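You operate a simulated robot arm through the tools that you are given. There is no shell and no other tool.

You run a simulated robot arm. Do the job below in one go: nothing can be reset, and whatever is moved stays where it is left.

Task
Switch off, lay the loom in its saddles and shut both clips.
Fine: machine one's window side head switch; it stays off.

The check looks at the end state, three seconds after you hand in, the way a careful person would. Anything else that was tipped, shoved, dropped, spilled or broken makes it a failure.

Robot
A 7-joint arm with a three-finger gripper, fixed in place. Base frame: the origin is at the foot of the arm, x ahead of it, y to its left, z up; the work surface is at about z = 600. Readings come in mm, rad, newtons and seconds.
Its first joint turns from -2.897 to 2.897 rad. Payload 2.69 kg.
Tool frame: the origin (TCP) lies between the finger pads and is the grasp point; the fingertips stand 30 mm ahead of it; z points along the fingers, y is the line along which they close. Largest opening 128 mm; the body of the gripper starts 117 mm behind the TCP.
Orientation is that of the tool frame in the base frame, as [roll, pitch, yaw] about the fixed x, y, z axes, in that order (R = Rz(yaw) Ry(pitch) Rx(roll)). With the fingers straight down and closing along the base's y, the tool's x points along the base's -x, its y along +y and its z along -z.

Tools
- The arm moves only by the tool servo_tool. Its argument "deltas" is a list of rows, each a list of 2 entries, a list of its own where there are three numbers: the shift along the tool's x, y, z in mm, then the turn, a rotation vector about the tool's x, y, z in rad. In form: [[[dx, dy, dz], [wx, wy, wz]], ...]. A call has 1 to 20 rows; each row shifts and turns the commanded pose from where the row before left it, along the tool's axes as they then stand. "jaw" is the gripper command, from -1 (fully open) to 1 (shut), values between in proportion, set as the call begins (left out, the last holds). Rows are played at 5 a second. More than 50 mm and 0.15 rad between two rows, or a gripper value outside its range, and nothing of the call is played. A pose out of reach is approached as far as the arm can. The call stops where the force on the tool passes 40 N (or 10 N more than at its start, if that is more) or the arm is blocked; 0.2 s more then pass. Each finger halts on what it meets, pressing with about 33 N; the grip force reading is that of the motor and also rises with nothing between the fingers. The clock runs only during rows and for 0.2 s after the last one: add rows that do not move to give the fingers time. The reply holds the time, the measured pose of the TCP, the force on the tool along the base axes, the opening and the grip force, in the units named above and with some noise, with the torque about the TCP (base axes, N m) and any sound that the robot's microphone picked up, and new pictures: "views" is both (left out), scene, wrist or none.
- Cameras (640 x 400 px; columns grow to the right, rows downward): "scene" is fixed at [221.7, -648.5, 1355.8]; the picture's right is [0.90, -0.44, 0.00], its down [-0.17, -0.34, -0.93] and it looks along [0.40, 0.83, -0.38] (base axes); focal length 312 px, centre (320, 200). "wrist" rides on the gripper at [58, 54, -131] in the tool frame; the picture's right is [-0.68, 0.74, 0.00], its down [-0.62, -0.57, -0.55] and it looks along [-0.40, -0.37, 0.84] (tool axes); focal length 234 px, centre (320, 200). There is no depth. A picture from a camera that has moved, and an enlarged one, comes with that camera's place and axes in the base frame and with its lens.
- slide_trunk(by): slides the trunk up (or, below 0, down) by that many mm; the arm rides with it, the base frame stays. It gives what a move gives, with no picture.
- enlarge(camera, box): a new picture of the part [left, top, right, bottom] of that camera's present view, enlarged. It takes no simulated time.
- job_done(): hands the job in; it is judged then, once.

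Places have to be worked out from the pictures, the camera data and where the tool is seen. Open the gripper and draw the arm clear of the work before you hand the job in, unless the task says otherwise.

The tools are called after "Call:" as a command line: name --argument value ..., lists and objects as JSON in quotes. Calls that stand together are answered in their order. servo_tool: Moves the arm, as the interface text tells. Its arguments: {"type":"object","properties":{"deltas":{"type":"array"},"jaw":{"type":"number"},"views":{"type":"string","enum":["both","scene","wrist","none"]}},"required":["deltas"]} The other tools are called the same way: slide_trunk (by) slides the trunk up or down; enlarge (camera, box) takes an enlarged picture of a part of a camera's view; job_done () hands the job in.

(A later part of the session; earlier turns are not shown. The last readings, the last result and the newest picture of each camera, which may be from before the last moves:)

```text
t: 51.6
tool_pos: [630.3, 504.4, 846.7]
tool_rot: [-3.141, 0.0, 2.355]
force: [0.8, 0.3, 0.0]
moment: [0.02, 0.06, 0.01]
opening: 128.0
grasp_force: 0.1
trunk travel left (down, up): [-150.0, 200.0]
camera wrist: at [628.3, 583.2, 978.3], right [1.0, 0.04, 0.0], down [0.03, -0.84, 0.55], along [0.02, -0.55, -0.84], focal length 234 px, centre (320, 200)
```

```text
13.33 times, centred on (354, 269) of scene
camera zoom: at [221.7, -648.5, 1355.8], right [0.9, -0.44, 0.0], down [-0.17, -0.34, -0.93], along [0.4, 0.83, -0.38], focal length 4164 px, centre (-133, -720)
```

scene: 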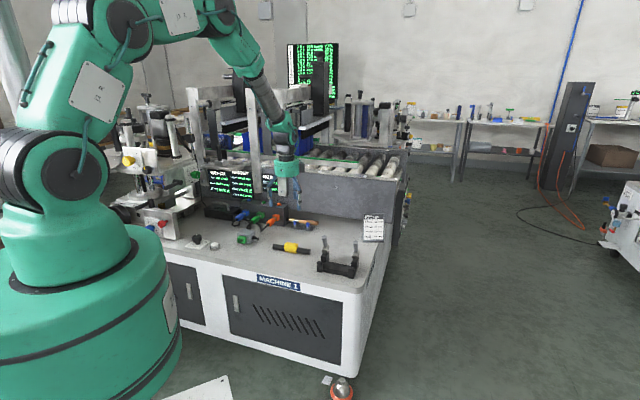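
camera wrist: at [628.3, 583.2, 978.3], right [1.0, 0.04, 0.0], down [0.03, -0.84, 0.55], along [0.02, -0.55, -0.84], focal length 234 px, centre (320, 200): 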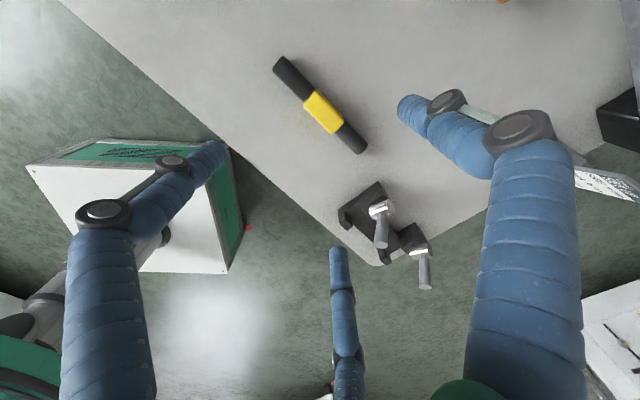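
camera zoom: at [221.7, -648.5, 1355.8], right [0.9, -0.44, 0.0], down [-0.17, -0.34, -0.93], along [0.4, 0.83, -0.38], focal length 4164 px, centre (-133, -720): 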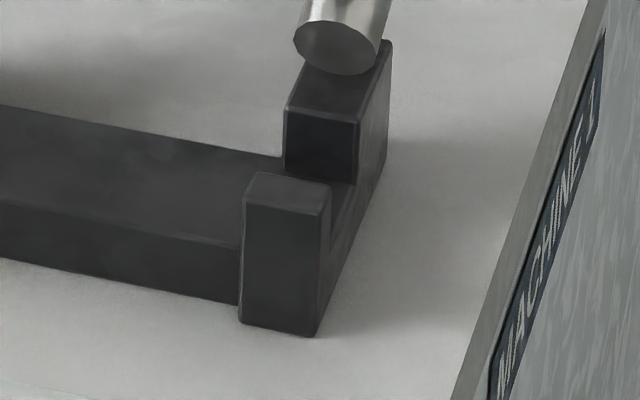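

The channel spans v≈713 to 751 with its floor near z≈625, and the levers stand at u≈263 and 393, so there's about 7 mm clearance each side of the rod. I'll align to the loom's axis (yaw 139°) and descend over the yellow block.

Call:
servo_tool --deltas '[[[0, 0, 0], [0, 0, -0.0716]], [[-4, 3.1, 0], [0, 0, 0]], [[0, 0, 40], [0, 0, 0]], [[0, 0, 40], [0, 0, 0]], [[0, 0, 40], [0, 0, 0]], [[0, 0, 35], [0, 0, 0]], [[0, 0, 0], [0, 0, 0]]]' --jaw -0.6

Call:
enlarge --camera "wrist" --box '[220, 60, 420, 240]'

Call:
enlarge --camera "scene" --box '[250, 190, 340, 270]'

```text
t: 53.2
tool_pos: [638.2, 501.4, 689.6]
tool_rot: [3.14, 0.001, 2.426]
force: [1.0, 0.4, -0.5]
moment: [-0.02, 0.07, 0.06]
opening: 102.2
grasp_force: 0.1
trunk travel left (down, up): [-150.0, 200.0]
camera wrist: at [630.3, 580.6, 821.1], right [0.99, 0.11, 0.0], down [0.09, -0.83, 0.55], along [0.06, -0.55, -0.84], focal length 234 px, centre (320, 200)
```

scene: 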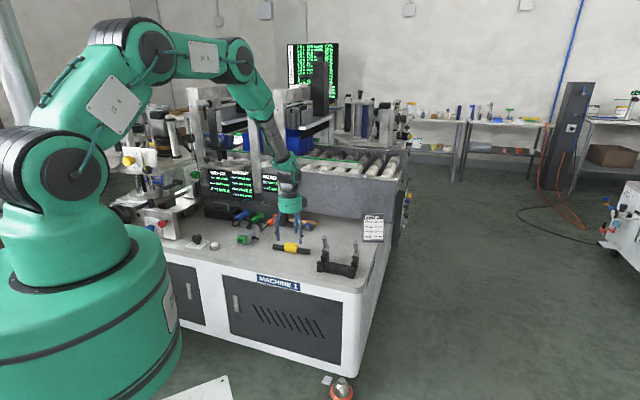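
wrist: 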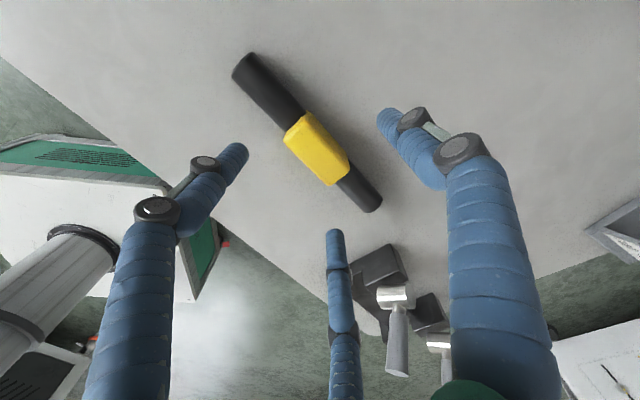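

```text
2.22 times, centred on (320, 150) of wrist
camera zoom: at [630.3, 580.6, 821.1], right [0.99, 0.11, 0.0], down [0.09, -0.83, 0.55], along [0.06, -0.55, -0.84], focal length 520 px, centre (320, 311)
```

zoom: 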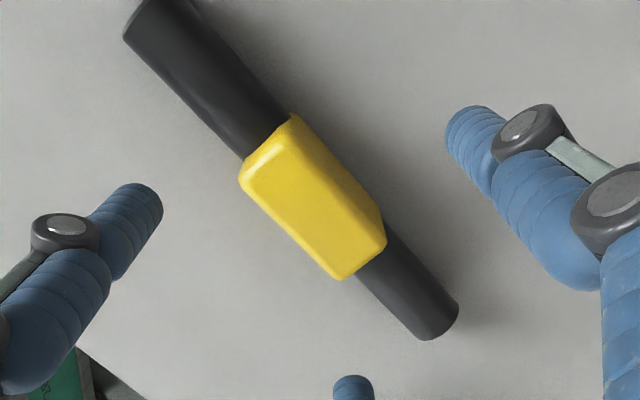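

```text
5.00 times, centred on (295, 230) of scene
camera zoom: at [221.7, -648.5, 1355.8], right [0.9, -0.44, 0.0], down [-0.17, -0.34, -0.93], along [0.4, 0.83, -0.38], focal length 1562 px, centre (445, 50)
```

zoom: 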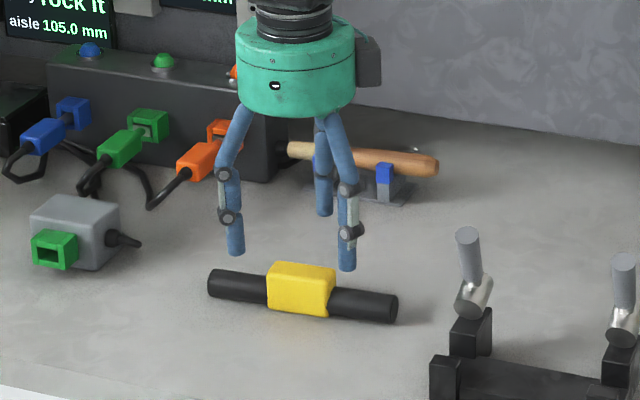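

The block centre is about 5 mm along tool +x from the TCP, and the two front fingers and rear thumb straddle it well. I'll correct that and lower so the fingertips end about 5 mm above the bench.

Call:
servo_tool --deltas '[[[4.7, 0, 0], [0, 0, 0]], [[0, 0, 20], [0, 0, 0]], [[0, 0, 20], [0, 0, 0]], [[0, 0, 15], [0, 0, 0]], [[0, 0, 0], [0, 0, 0]]]' --views "both"

Call:
enlarge --camera "scene" --box '[250, 190, 340, 270]'

```text
t: 54.4
tool_pos: [632.2, 505.3, 635.0]
tool_rot: [3.141, 0.002, 2.426]
force: [-0.4, -0.3, -1.7]
moment: [-0.03, 0.0, 0.04]
opening: 102.4
grasp_force: 0.1
trunk travel left (down, up): [-150.0, 200.0]
camera wrist: at [625.7, 584.8, 766.6], right [0.99, 0.11, 0.0], down [0.09, -0.83, 0.55], along [0.06, -0.55, -0.84], focal length 234 px, centre (320, 200)
```

scene: 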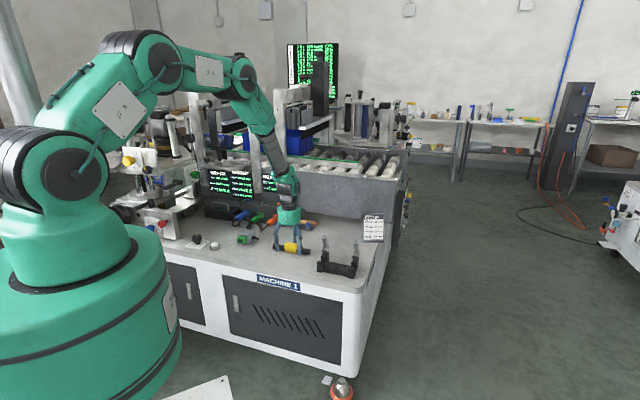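
wrist: 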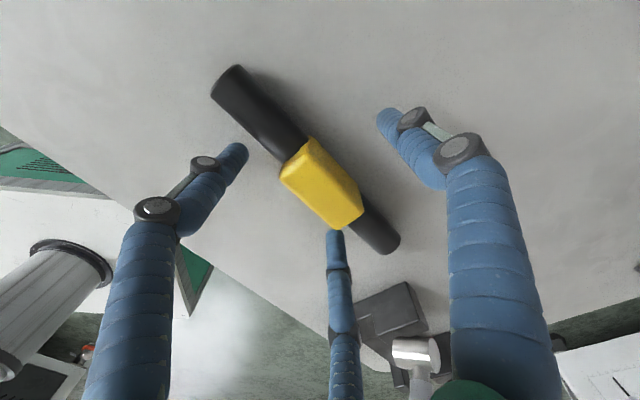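

```text
5.00 times, centred on (295, 230) of scene
camera zoom: at [221.7, -648.5, 1355.8], right [0.9, -0.44, 0.0], down [-0.17, -0.34, -0.93], along [0.4, 0.83, -0.38], focal length 1562 px, centre (445, 50)
```

zoom: 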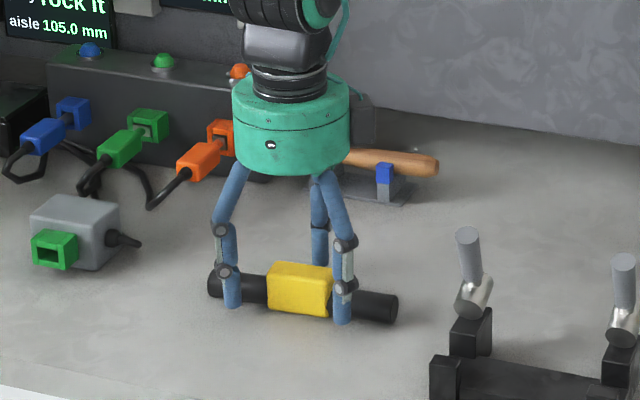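

The fingers are positioned around the block with no contact. I'll close the gripper on it.

Call:
servo_tool --deltas '[[[0, 0, 0], [0, 0, 0]], [[0, 0, 0], [0, 0, 0]], [[0, 0, 0], [0, 0, 0]], [[0, 0, 0], [0, 0, 0]]]' --jaw 1 --views "both"

Call:
enlarge --camera "scene" --box '[250, 190, 340, 270]'

Call:
enlarge --camera "wrist" --box '[220, 60, 420, 260]'

```text
t: 55.4
tool_pos: [632.7, 504.6, 635.8]
tool_rot: [-3.141, -0.001, 2.425]
force: [0.3, 0.8, -0.1]
moment: [0.01, 0.03, 0.01]
opening: 40.6
grasp_force: 32.7
trunk travel left (down, up): [-150.0, 200.0]
camera wrist: at [625.5, 584.7, 766.6], right [0.99, 0.11, 0.0], down [0.09, -0.83, 0.55], along [0.06, -0.55, -0.84], focal length 234 px, centre (320, 200)
```

scene: 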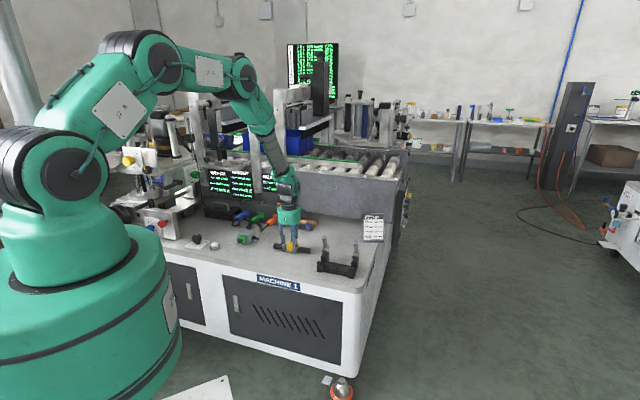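
wrist: 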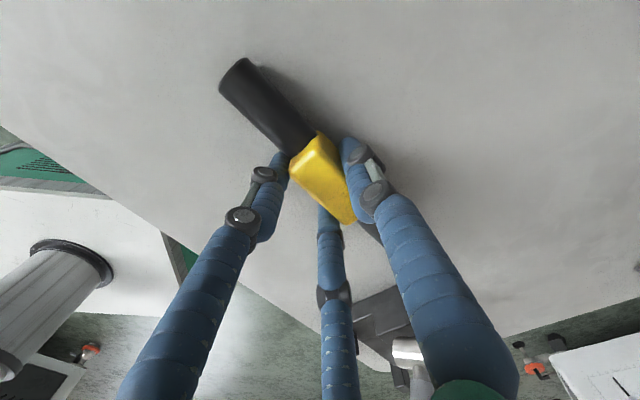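

```text
5.00 times, centred on (295, 230) of scene
camera zoom: at [221.7, -648.5, 1355.8], right [0.9, -0.44, 0.0], down [-0.17, -0.34, -0.93], along [0.4, 0.83, -0.38], focal length 1562 px, centre (445, 50)
```

zoom: 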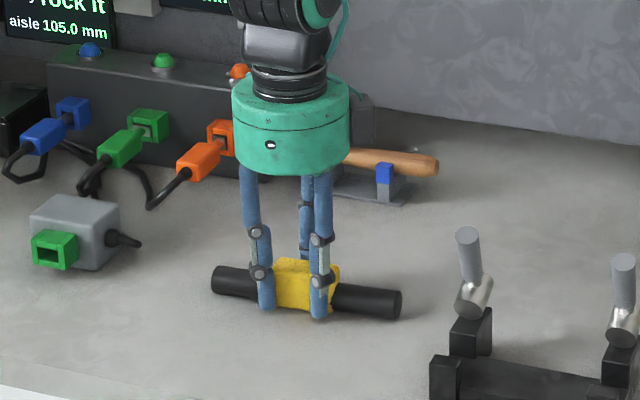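

```text
2.00 times, centred on (320, 160) of wrist
camera zoom: at [625.5, 584.7, 766.6], right [0.99, 0.11, 0.0], down [0.09, -0.83, 0.55], along [0.06, -0.55, -0.84], focal length 468 px, centre (320, 280)
```

zoom: 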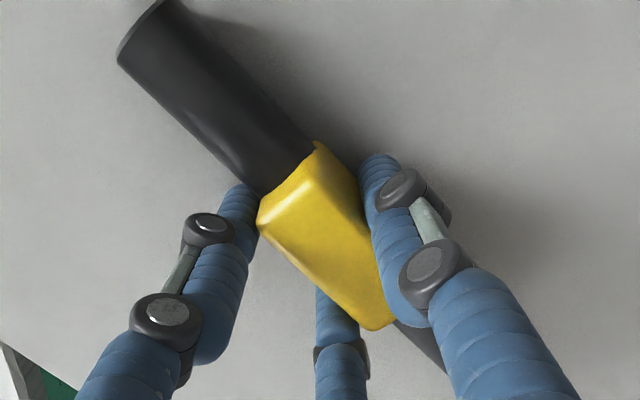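

All three fingers hold the block with about 33 N, and the opening fits a 30 mm block. I'll lift slowly and check the hold.

Call:
servo_tool --deltas '[[[0, 0, -15], [0, 0, 0]], [[0, 0, -25], [0, 0, 0]], [[0, 0, -35], [0, 0, 0]], [[0, 0, -35], [0, 0, 0]], [[0, 0, -35], [0, 0, 0]], [[0, 0, -30], [0, 0, 0]], [[0, 0, 0], [0, 0, 0]]]' --views "both"

Call:
enlarge --camera "scene" --box '[240, 160, 370, 280]'

Call:
enlarge --camera "wrist" --box '[220, 60, 420, 260]'

```text
t: 57.0
tool_pos: [631.7, 505.3, 810.0]
tool_rot: [-3.142, 0.0, 2.425]
force: [-0.5, 0.2, 0.1]
moment: [0.06, -0.02, -0.01]
opening: 40.9
grasp_force: 33.2
trunk travel left (down, up): [-150.0, 200.0]
camera wrist: at [625.0, 583.8, 941.6], right [0.99, 0.11, 0.0], down [0.09, -0.83, 0.55], along [0.06, -0.54, -0.84], focal length 234 px, centre (320, 200)
```

scene: 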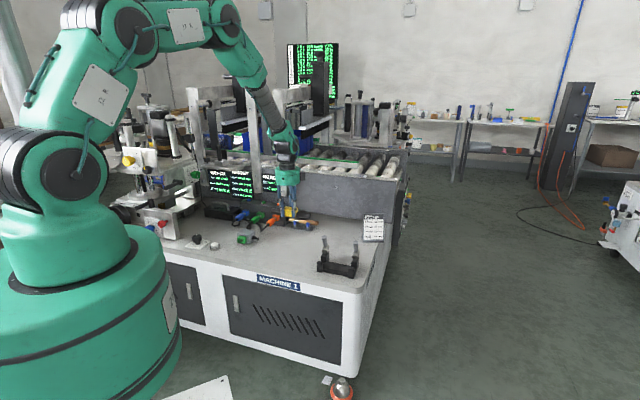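
wrist: 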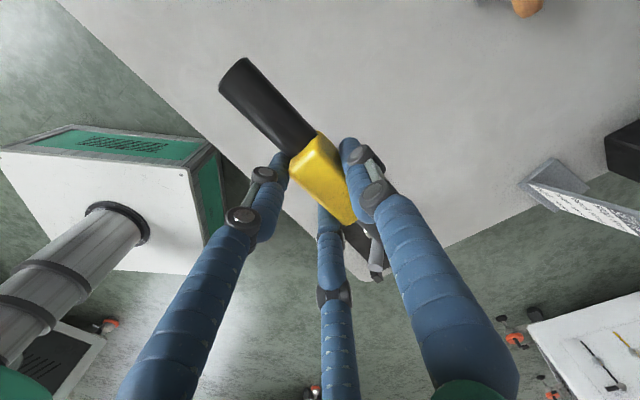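

```text
3.33 times, centred on (305, 220) of scene
camera zoom: at [221.7, -648.5, 1355.8], right [0.9, -0.44, 0.0], down [-0.17, -0.34, -0.93], along [0.4, 0.83, -0.38], focal length 1041 px, centre (370, 133)
```

zoom: 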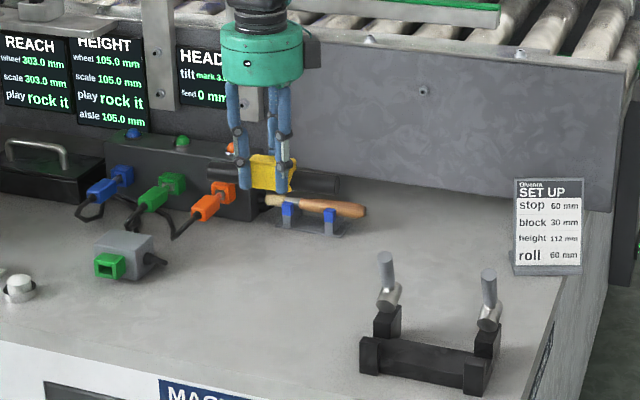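

```text
2.00 times, centred on (320, 160) of wrist
camera zoom: at [625.0, 583.8, 941.6], right [0.99, 0.11, 0.0], down [0.09, -0.83, 0.55], along [0.06, -0.54, -0.84], focal length 468 px, centre (320, 280)
```

zoom: 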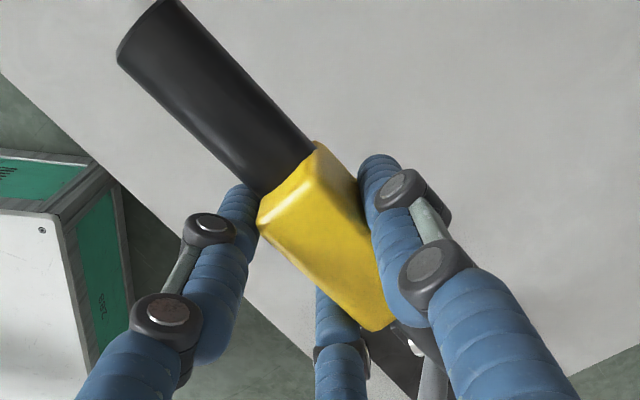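

The loom is held firmly and parallel to the tool's x axis, offset about +6 mm along tool y. I'll align with the bench edge (yaw 135°) and hover above the saddles at a height where the rod clears the levers.

Call:
servo_tool --deltas '[[[0, 0, 0], [0, 0, 0.0688]], [[-39.1, -13.3, 3.3], [0, 0, 0]], [[-39.1, -13.3, 3.3], [0, 0, 0]], [[-39.1, -13.3, 3.3], [0, 0, 0]], [[-39.1, -13.3, 3.3], [0, 0, 0]], [[-39.1, -13.3, 3.3], [0, 0, 0]], [[-39.1, -13.3, 3.3], [0, 0, 0]], [[0, 0, 0], [0, 0, 0]], [[0, 0, 0], [0, 0, 0]]]' --views "both"

Call:
enlarge --camera "scene" --box '[280, 190, 390, 290]'

Call:
enlarge --camera "wrist" --box '[200, 40, 440, 290]'

```text
t: 59.0
tool_pos: [745.8, 283.3, 789.4]
tool_rot: [-3.141, -0.001, 2.358]
force: [-0.3, 0.7, -1.7]
moment: [0.03, 0.0, 0.0]
opening: 40.8
grasp_force: 32.5
trunk travel left (down, up): [-150.0, 200.0]
camera wrist: at [742.2, 362.6, 920.5], right [1.0, 0.04, 0.0], down [0.04, -0.84, 0.55], along [0.02, -0.55, -0.84], focal length 234 px, centre (320, 200)
```

scene: 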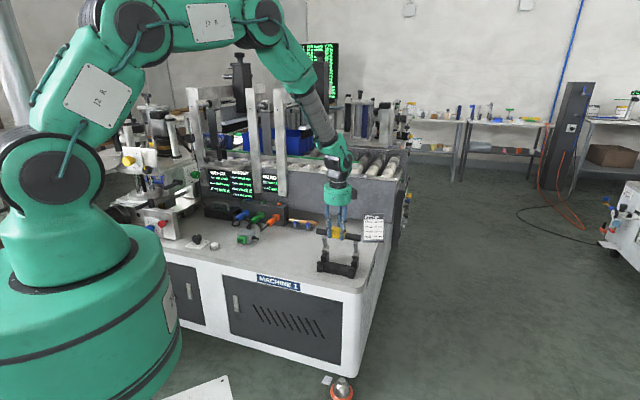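
wrist: 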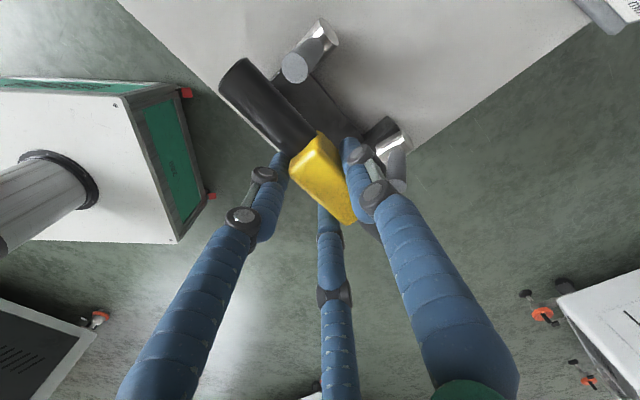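

```text
4.00 times, centred on (335, 240) of scene
camera zoom: at [221.7, -648.5, 1355.8], right [0.9, -0.44, 0.0], down [-0.17, -0.34, -0.93], along [0.4, 0.83, -0.38], focal length 1249 px, centre (260, 40)
```

zoom: 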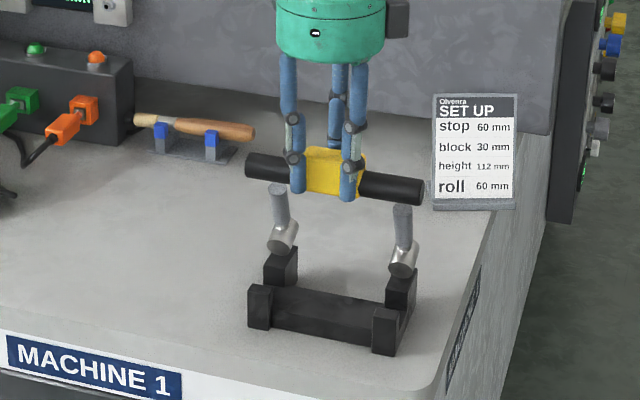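

```text
1.60 times, centred on (320, 165) of wrist
camera zoom: at [742.2, 362.6, 920.5], right [1.0, 0.04, 0.0], down [0.04, -0.84, 0.55], along [0.02, -0.55, -0.84], focal length 375 px, centre (320, 256)
```

zoom: 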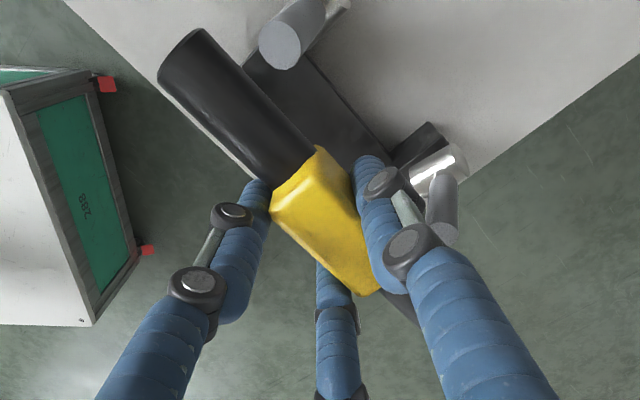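

The loom hovers above the saddles. I'll zoom in on the held rod and the channel to refine the offset before lowering.

Call:
enlarge --camera "wrist" --box '[210, 50, 340, 170]'

Call:
enlarge --camera "scene" --box '[312, 222, 372, 262]'

```text
3.33 times, centred on (275, 110) of wrist
camera zoom: at [742.2, 362.6, 920.5], right [1.0, 0.04, 0.0], down [0.04, -0.84, 0.55], along [0.02, -0.55, -0.84], focal length 781 px, centre (470, 500)
```

zoom: 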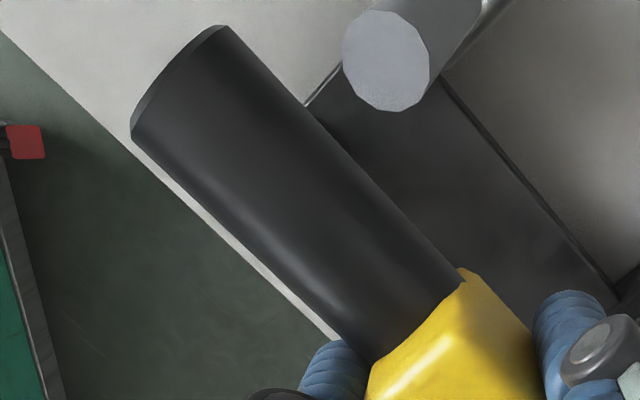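

```text
10.00 times, centred on (342, 242) of scene
camera zoom: at [221.7, -648.5, 1355.8], right [0.9, -0.44, 0.0], down [-0.17, -0.34, -0.93], along [0.4, 0.83, -0.38], focal length 3123 px, centre (100, -220)
```

zoom: 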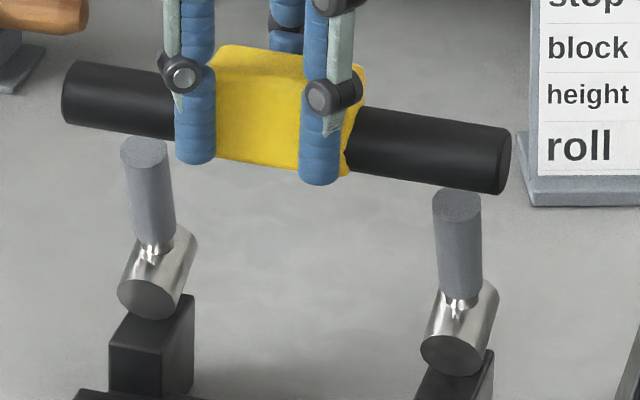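

The loom centre is at u≈328.5, v≈734; the channel centre is about 731–732. I'll shift 2.5 mm towards the robot and lower to just above the posts for a check.

Call:
servo_tool --deltas '[[[0, -2.5, 0], [0, 0, 0]], [[0, 0, 30], [0, 0, 0]], [[0, 0, 30], [0, 0, 0]], [[0, 0, 29], [0, 0, 0]], [[0, 0, 0], [0, 0, 0]], [[0, 0, 0], [0, 0, 0]]]' --views "both"

Call:
enlarge --camera "scene" --box '[306, 220, 376, 285]'

Call:
enlarge --camera "wrist" --box '[200, 40, 440, 290]'

```text
t: 60.4
tool_pos: [739.9, 280.3, 703.2]
tool_rot: [-3.142, 0.001, 2.358]
force: [-0.7, -0.5, -1.9]
moment: [-0.02, 0.02, -0.03]
opening: 41.0
grasp_force: 33.4
trunk travel left (down, up): [-150.0, 200.0]
camera wrist: at [738.3, 359.5, 833.2], right [1.0, 0.04, 0.0], down [0.04, -0.84, 0.55], along [0.02, -0.55, -0.84], focal length 234 px, centre (320, 200)
```

scene: 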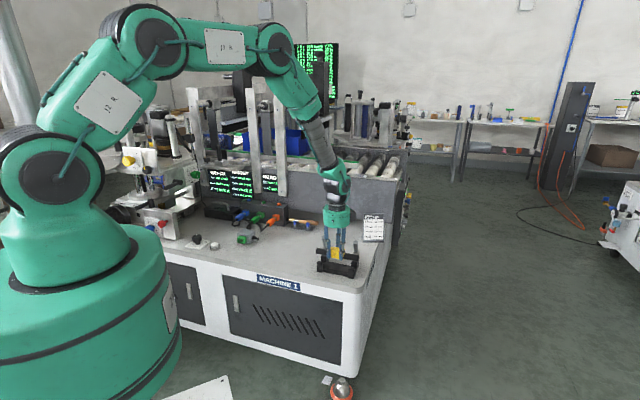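
wrist: 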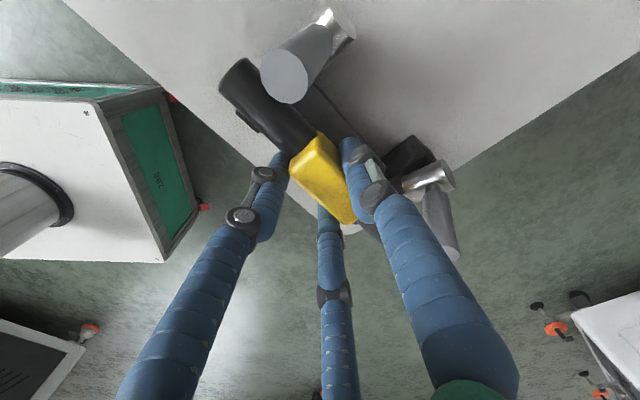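

```text
6.15 times, centred on (341, 252) of scene
camera zoom: at [221.7, -648.5, 1355.8], right [0.9, -0.44, 0.0], down [-0.17, -0.34, -0.93], along [0.4, 0.83, -0.38], focal length 1922 px, centre (191, -123)
```

zoom: 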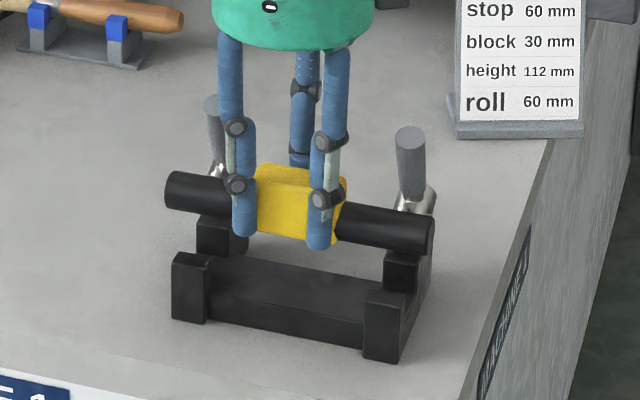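

```text
1.60 times, centred on (320, 165) of wrist
camera zoom: at [738.3, 359.5, 833.2], right [1.0, 0.04, 0.0], down [0.04, -0.84, 0.55], along [0.02, -0.55, -0.84], focal length 375 px, centre (320, 256)
```

zoom: 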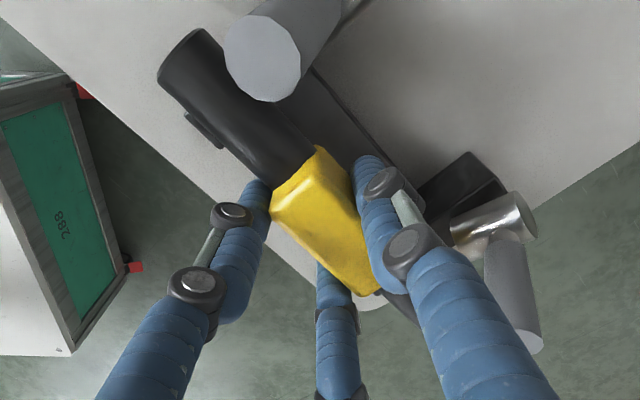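

The rod is over the channel, about 2 mm towards the front. I'll nudge it back and lower most of the way, watching the force.

Call:
servo_tool --deltas '[[[0, 1.5, 0], [0, 0, 0]], [[0, 0, 10], [0, 0, 0]], [[0, 0, 10], [0, 0, 0]], [[0, 0, 8], [0, 0, 0]], [[0, 0, 6], [0, 0, 0]], [[0, 0, 0], [0, 0, 0]]]' --views "both"

Call:
enlarge --camera "scene" --box '[306, 220, 376, 285]'

Call:
enlarge --camera "wrist" --box '[200, 40, 440, 290]'

```text
t: 61.8
tool_pos: [741.4, 283.2, 666.7]
tool_rot: [3.141, -0.001, 2.359]
force: [-0.1, -0.4, -1.3]
moment: [-0.01, 0.03, 0.01]
opening: 40.6
grasp_force: 33.1
trunk travel left (down, up): [-150.0, 200.0]
camera wrist: at [739.8, 361.6, 798.2], right [1.0, 0.04, 0.0], down [0.04, -0.84, 0.55], along [0.02, -0.55, -0.84], focal length 234 px, centre (320, 200)
```

scene: 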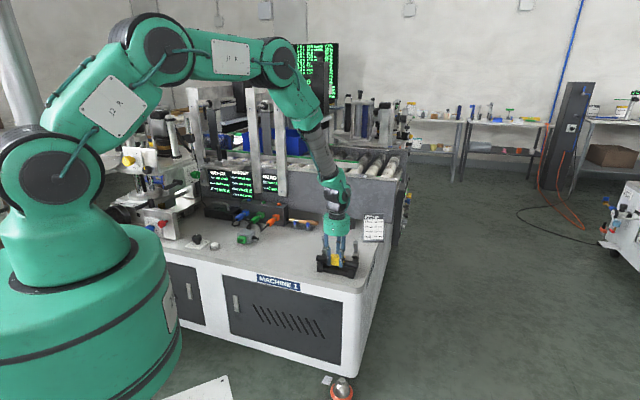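
wrist: 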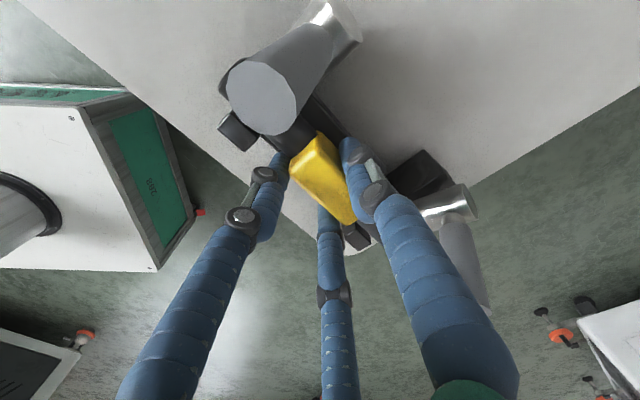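

```text
6.15 times, centred on (341, 252) of scene
camera zoom: at [221.7, -648.5, 1355.8], right [0.9, -0.44, 0.0], down [-0.17, -0.34, -0.93], along [0.4, 0.83, -0.38], focal length 1922 px, centre (191, -123)
```

zoom: 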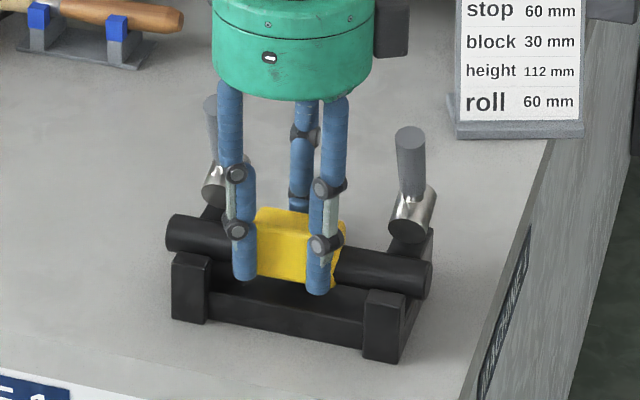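

```text
1.60 times, centred on (320, 165) of wrist
camera zoom: at [739.8, 361.6, 798.2], right [1.0, 0.04, 0.0], down [0.04, -0.84, 0.55], along [0.02, -0.55, -0.84], focal length 375 px, centre (320, 256)
```

zoom: 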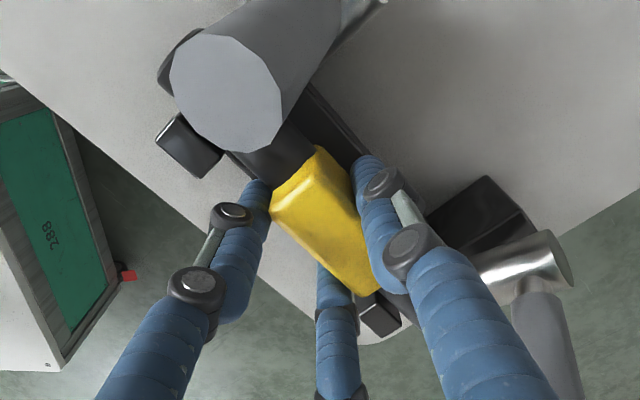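

The rod is inside the channels at both ends with no contact yet. I'll lower in 3 mm steps and watch the vertical force.

Call:
servo_tool --deltas '[[[0, 0, 3], [0, 0, 0]], [[0, 0, 0], [0, 0, 0]]]' --views "none"

Call:
servo_tool --deltas '[[[0, 0, 3], [0, 0, 0]], [[0, 0, 0], [0, 0, 0]]]' --views "none"

Call:
servo_tool --deltas '[[[0, 0, 2], [0, 0, 0]], [[0, 0, 0], [0, 0, 0]]]' --views "none"

```text
t: 62.4
tool_pos: [741.5, 282.5, 664.0]
tool_rot: [-3.141, 0.0, 2.357]
force: [0.0, -0.1, -1.0]
moment: [0.01, 0.03, 0.0]
opening: 40.8
grasp_force: 33.0
trunk travel left (down, up): [-150.0, 200.0]
```

```text
t: 63.0
tool_pos: [742.3, 281.0, 661.8]
tool_rot: [-3.141, 0.001, 2.358]
force: [0.4, -0.2, -1.9]
moment: [-0.02, 0.03, -0.04]
opening: 40.8
grasp_force: 33.0
trunk travel left (down, up): [-150.0, 200.0]
```

```text
t: 63.6
tool_pos: [740.6, 282.6, 659.4]
tool_rot: [-3.141, 0.0, 2.357]
force: [0.5, -0.3, -1.2]
moment: [0.01, 0.04, 0.02]
opening: 40.7
grasp_force: 33.1
trunk travel left (down, up): [-150.0, 200.0]
```

There is still no contact at z≈659, so I'll continue in 2 mm steps.

Call:
servo_tool --deltas '[[[0, 0, 2], [0, 0, 0]], [[0, 0, 0], [0, 0, 0]]]' --views "none"

Call:
servo_tool --deltas '[[[0, 0, 2], [0, 0, 0]], [[0, 0, 0], [0, 0, 0]]]' --views "both"

Call:
enlarge --camera "scene" --box '[316, 242, 372, 285]'

```text
t: 64.2
tool_pos: [741.9, 281.9, 657.3]
tool_rot: [-3.142, 0.0, 2.357]
force: [0.0, 0.2, -0.8]
moment: [-0.01, 0.0, -0.03]
opening: 41.0
grasp_force: 33.3
trunk travel left (down, up): [-150.0, 200.0]
```

```text
t: 64.8
tool_pos: [742.2, 282.8, 657.4]
tool_rot: [3.14, -0.001, 2.358]
force: [-5.3, -0.7, 17.9]
moment: [0.33, 0.23, 0.08]
opening: 40.7
grasp_force: 33.2
trunk travel left (down, up): [-150.0, 200.0]
camera wrist: at [739.7, 361.5, 788.5], right [1.0, 0.04, 0.0], down [0.04, -0.84, 0.55], along [0.03, -0.55, -0.84], focal length 234 px, centre (320, 200)
```

scene: 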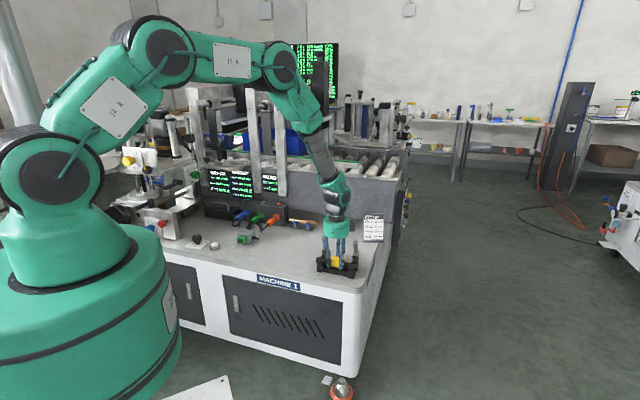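
wrist: 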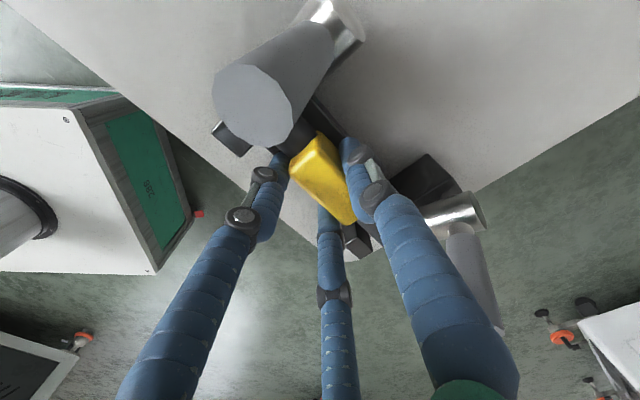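

```text
9.30 times, centred on (344, 264) of scene
camera zoom: at [221.7, -648.5, 1355.8], right [0.9, -0.44, 0.0], down [-0.17, -0.34, -0.93], along [0.4, 0.83, -0.38], focal length 2905 px, centre (97, -391)
```

zoom: 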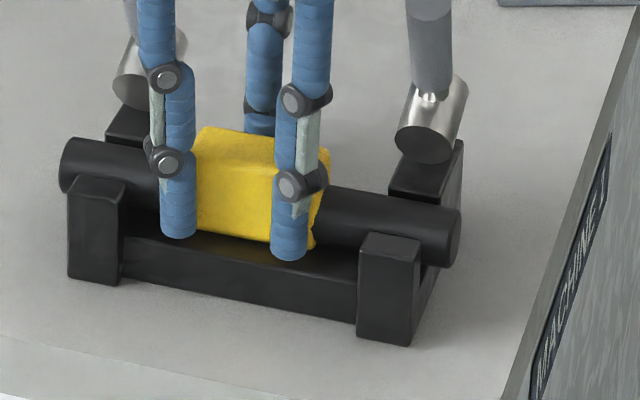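

Contact at z≈657 with 18 N up, and both rod ends are down in the channels. I'll ease off 1 mm and open the fingers moderately to let the loom settle.

Call:
servo_tool --deltas '[[[0, 0, -1.2], [0, 0, 0]], [[0, 0, 0], [0, 0, 0]]]' --views "none"

Call:
servo_tool --deltas '[[[0, 0, 0], [0, 0, 0]], [[0, 0, 0], [0, 0, 0]], [[0, 0, 0], [0, 0, 0]]]' --jaw -0.1 --views "both"

Call:
enlarge --camera "scene" --box '[316, 242, 372, 285]'

Call:
enlarge --camera "wrist" --box '[200, 40, 440, 290]'

```text
t: 65.4
tool_pos: [741.7, 282.5, 657.6]
tool_rot: [3.14, 0.0, 2.36]
force: [3.3, -1.3, 9.8]
moment: [-0.11, -0.4, 0.03]
opening: 40.7
grasp_force: 32.8
trunk travel left (down, up): [-150.0, 200.0]
```

```text
t: 66.2
tool_pos: [740.7, 282.1, 655.0]
tool_rot: [-3.141, 0.002, 2.358]
force: [0.8, 0.1, 0.5]
moment: [0.02, -0.01, -0.01]
opening: 70.4
grasp_force: 0.1
trunk travel left (down, up): [-150.0, 200.0]
camera wrist: at [739.0, 361.7, 787.7], right [1.0, 0.04, 0.0], down [0.04, -0.84, 0.55], along [0.02, -0.55, -0.84], focal length 234 px, centre (320, 200)
```

scene: 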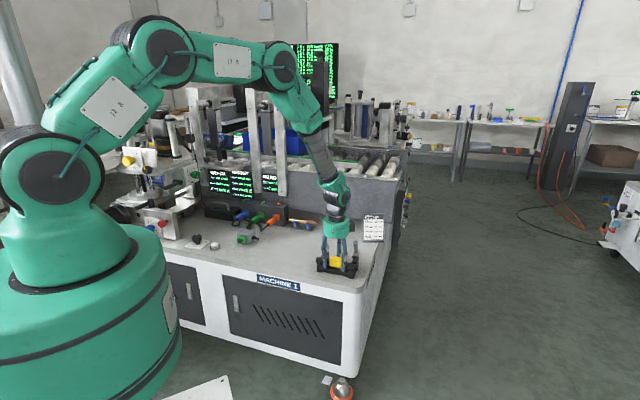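
wrist: 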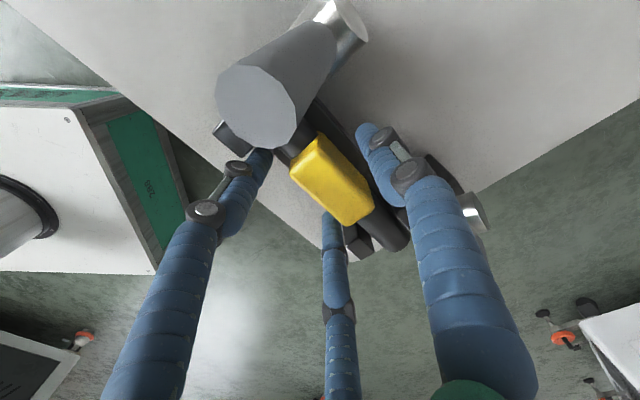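

```text
9.30 times, centred on (344, 264) of scene
camera zoom: at [221.7, -648.5, 1355.8], right [0.9, -0.44, 0.0], down [-0.17, -0.34, -0.93], along [0.4, 0.83, -0.38], focal length 2905 px, centre (97, -391)
```

zoom: 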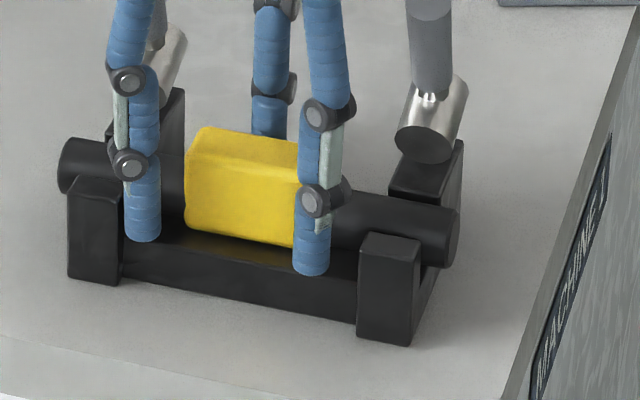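

```text
1.60 times, centred on (320, 165) of wrist
camera zoom: at [739.0, 361.7, 787.7], right [1.0, 0.04, 0.0], down [0.04, -0.84, 0.55], along [0.02, -0.55, -0.84], focal length 375 px, centre (320, 256)
```

zoom: 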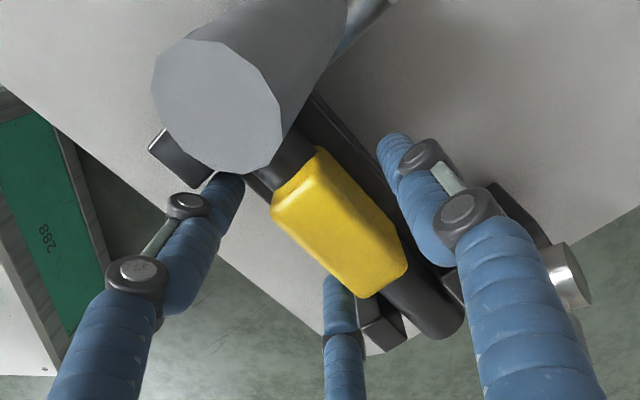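

The loom rests in both saddles and the fingers are free of it. I'll rise straight up and inspect.

Call:
servo_tool --deltas '[[[0, 0, -15], [0, 0, 0]], [[0, 0, -25], [0, 0, 0]], [[0, 0, -35], [0, 0, 0]], [[0, 0, -35], [0, 0, 0]], [[0, 0, -35], [0, 0, 0]], [[0, 0, -35], [0, 0, 0]], [[0, 0, 0], [0, 0, 0]]]' --views "both"

Call:
enlarge --camera "scene" --box '[312, 228, 372, 285]'

Call:
enlarge --camera "wrist" --box '[240, 60, 420, 240]'

```text
t: 67.8
tool_pos: [742.1, 283.7, 840.1]
tool_rot: [-3.14, 0.0, 2.357]
force: [-0.5, -0.4, 0.8]
moment: [0.04, 0.0, 0.02]
opening: 70.1
grasp_force: 0.1
trunk travel left (down, up): [-150.0, 200.0]
camera wrist: at [740.0, 362.2, 970.6], right [1.0, 0.04, 0.0], down [0.04, -0.84, 0.55], along [0.02, -0.55, -0.84], focal length 234 px, centre (320, 200)
```

scene: 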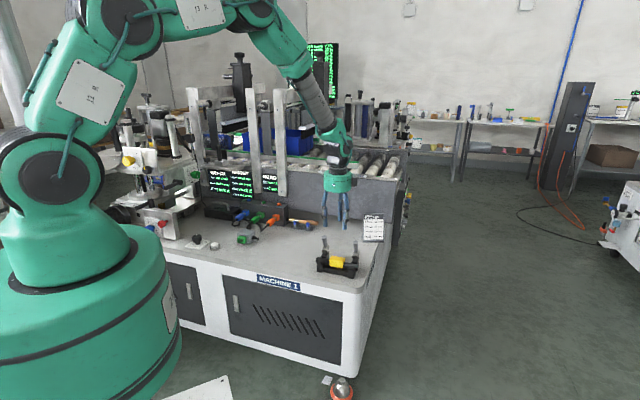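
wrist: 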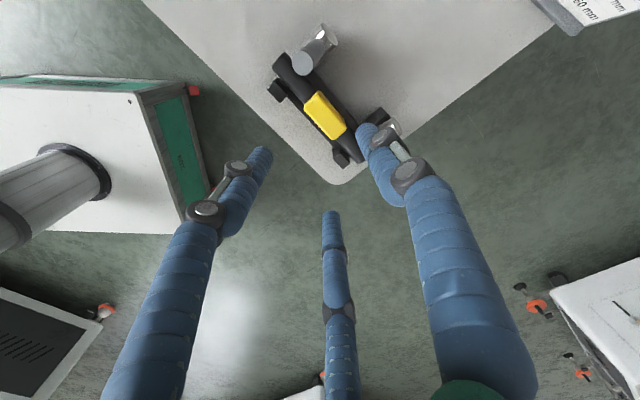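

```text
7.02 times, centred on (342, 256) of scene
camera zoom: at [221.7, -648.5, 1355.8], right [0.9, -0.44, 0.0], down [-0.17, -0.34, -0.93], along [0.4, 0.83, -0.38], focal length 2192 px, centre (166, -196)
```

zoom: 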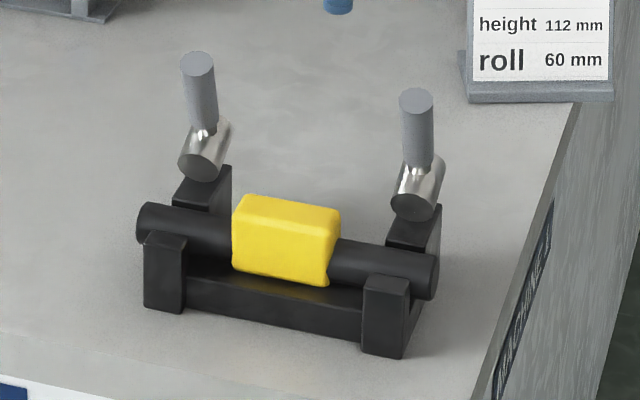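

```text
2.22 times, centred on (330, 150) of wrist
camera zoom: at [740.0, 362.2, 970.6], right [1.0, 0.04, 0.0], down [0.04, -0.84, 0.55], along [0.02, -0.55, -0.84], focal length 520 px, centre (298, 311)
```

zoom: 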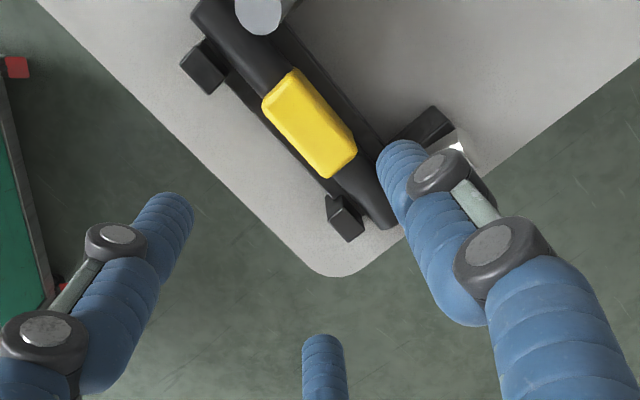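

The loom is properly seated in both saddles. Next are the clips: I'll close the fingers to make a pusher and move behind the left lever (u≈263), then descend behind it.

Call:
servo_tool --deltas '[[[20.6, 28.8, 0], [0, 0, 0]], [[20.6, 28.8, 0], [0, 0, 0]], [[20.7, 28.9, 0], [0, 0, 0]], [[0, 0, 30], [0, 0, 0]], [[0, 0, 30], [0, 0, 0]], [[0, 0, 0], [0, 0, 0]]]' --jaw 1 --views "both"

Call:
enlarge --camera "scene" --box '[300, 200, 380, 285]'

Call:
enlarge --camera "wrist" --box '[240, 90, 440, 270]'

```text
t: 69.2
tool_pos: [759.1, 388.8, 775.0]
tool_rot: [-3.142, 0.0, 2.357]
force: [0.3, -0.3, -1.1]
moment: [-0.02, 0.01, -0.04]
opening: 2.0
grasp_force: 31.9
trunk travel left (down, up): [-150.0, 200.0]
camera wrist: at [756.9, 467.0, 906.8], right [1.0, 0.04, 0.0], down [0.04, -0.84, 0.55], along [0.02, -0.55, -0.84], focal length 234 px, centre (320, 200)
```

scene: 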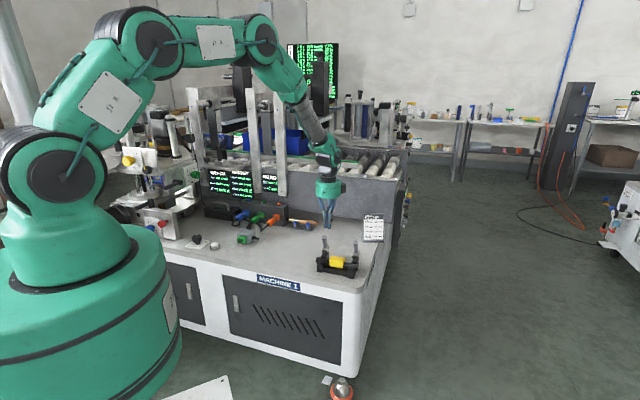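
wrist: 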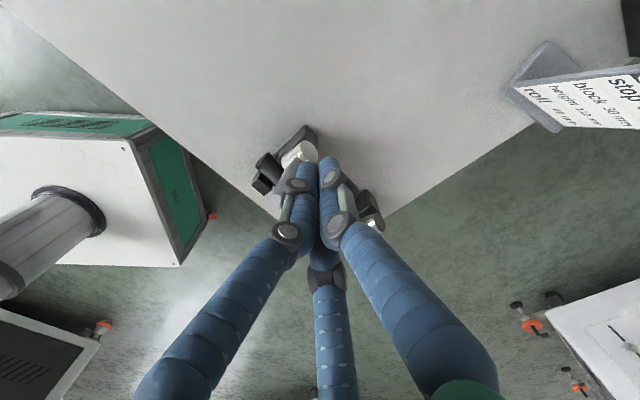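

```text
4.71 times, centred on (340, 242) of scene
camera zoom: at [221.7, -648.5, 1355.8], right [0.9, -0.44, 0.0], down [-0.17, -0.34, -0.93], along [0.4, 0.83, -0.38], focal length 1470 px, centre (226, 0)
```

zoom: 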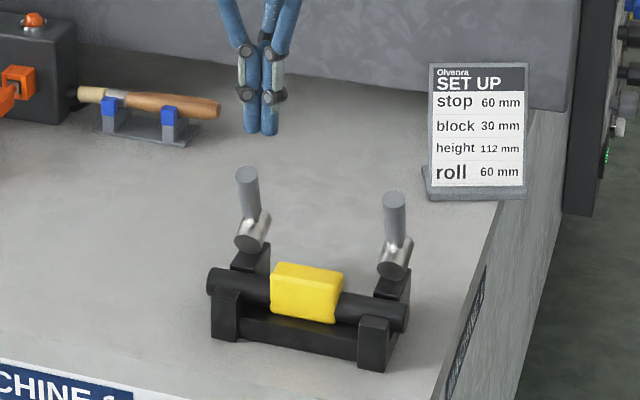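

```text
2.22 times, centred on (340, 180) of wrist
camera zoom: at [756.9, 467.0, 906.8], right [1.0, 0.04, 0.0], down [0.04, -0.84, 0.55], along [0.02, -0.55, -0.84], focal length 520 px, centre (276, 244)
```

zoom: 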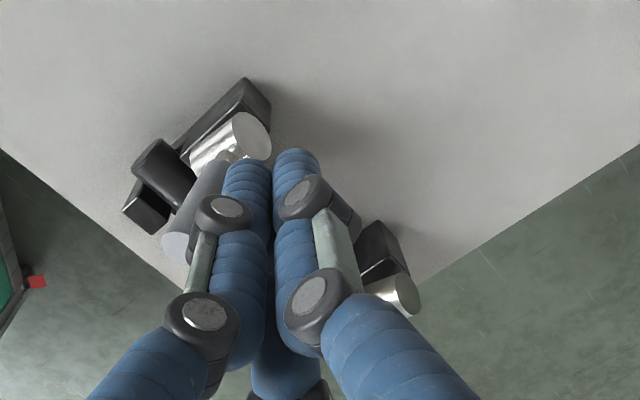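

The closed fingertips are right behind the left lever (u≈263, v≈811). I'll descend to tip height z≈705 and start pushing towards the channel in small steps, watching the force.

Call:
servo_tool --deltas '[[[0, 0, 20], [0, 0, 0]], [[0, 0, 20], [0, 0, 0]], [[0, -8, 0], [0, 0, 0]], [[0, -6, 0], [0, 0, 0]], [[0, 0, 0], [0, 0, 0]]]' --views "none"

Call:
servo_tool --deltas '[[[0, -5, 0], [0, 0, 0]], [[0, -5, 0], [0, 0, 0]], [[0, 0, 0], [0, 0, 0]]]' --views "both"

Call:
enlarge --camera "scene" --box '[310, 215, 370, 280]'

```text
t: 70.4
tool_pos: [748.3, 375.1, 736.7]
tool_rot: [-3.141, 0.0, 2.357]
force: [-0.4, -0.6, -0.2]
moment: [0.0, -0.01, 0.02]
opening: 2.3
grasp_force: 31.0
trunk travel left (down, up): [-150.0, 200.0]
```

```text
t: 71.2
tool_pos: [741.2, 370.4, 736.6]
tool_rot: [-3.14, 0.0, 2.359]
force: [1.7, -0.9, 1.0]
moment: [0.01, -0.04, 0.03]
opening: 1.8
grasp_force: 30.5
trunk travel left (down, up): [-150.0, 200.0]
camera wrist: at [739.7, 449.4, 868.4], right [1.0, 0.04, 0.0], down [0.04, -0.84, 0.55], along [0.02, -0.55, -0.84], focal length 234 px, centre (320, 200)
```

scene: 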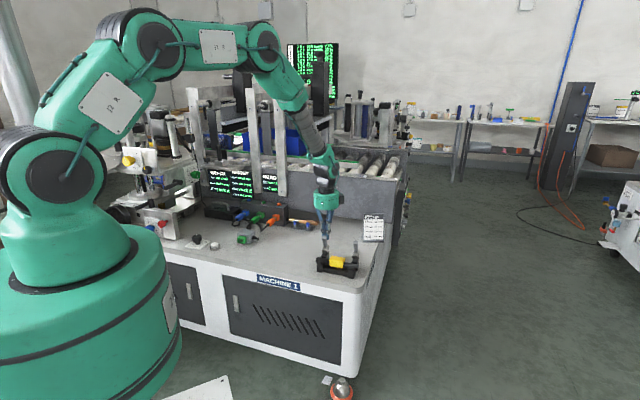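
wrist: 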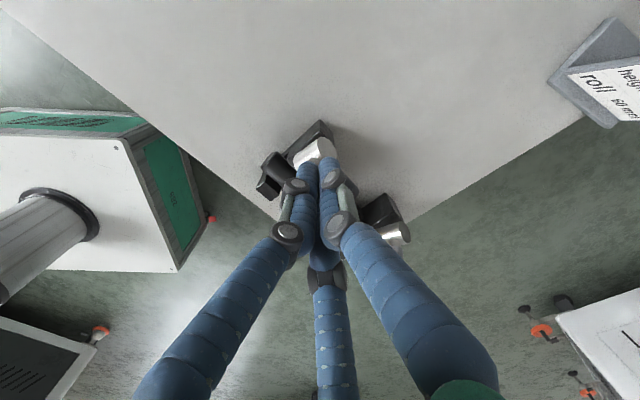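

```text
6.15 times, centred on (340, 248) of scene
camera zoom: at [221.7, -648.5, 1355.8], right [0.9, -0.44, 0.0], down [-0.17, -0.34, -0.93], along [0.4, 0.83, -0.38], focal length 1922 px, centre (197, -92)
```

zoom: 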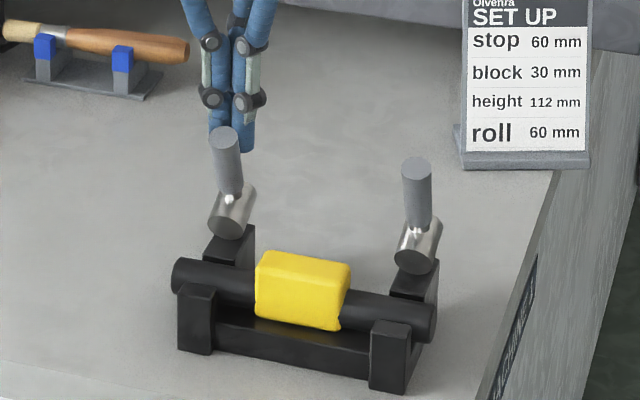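

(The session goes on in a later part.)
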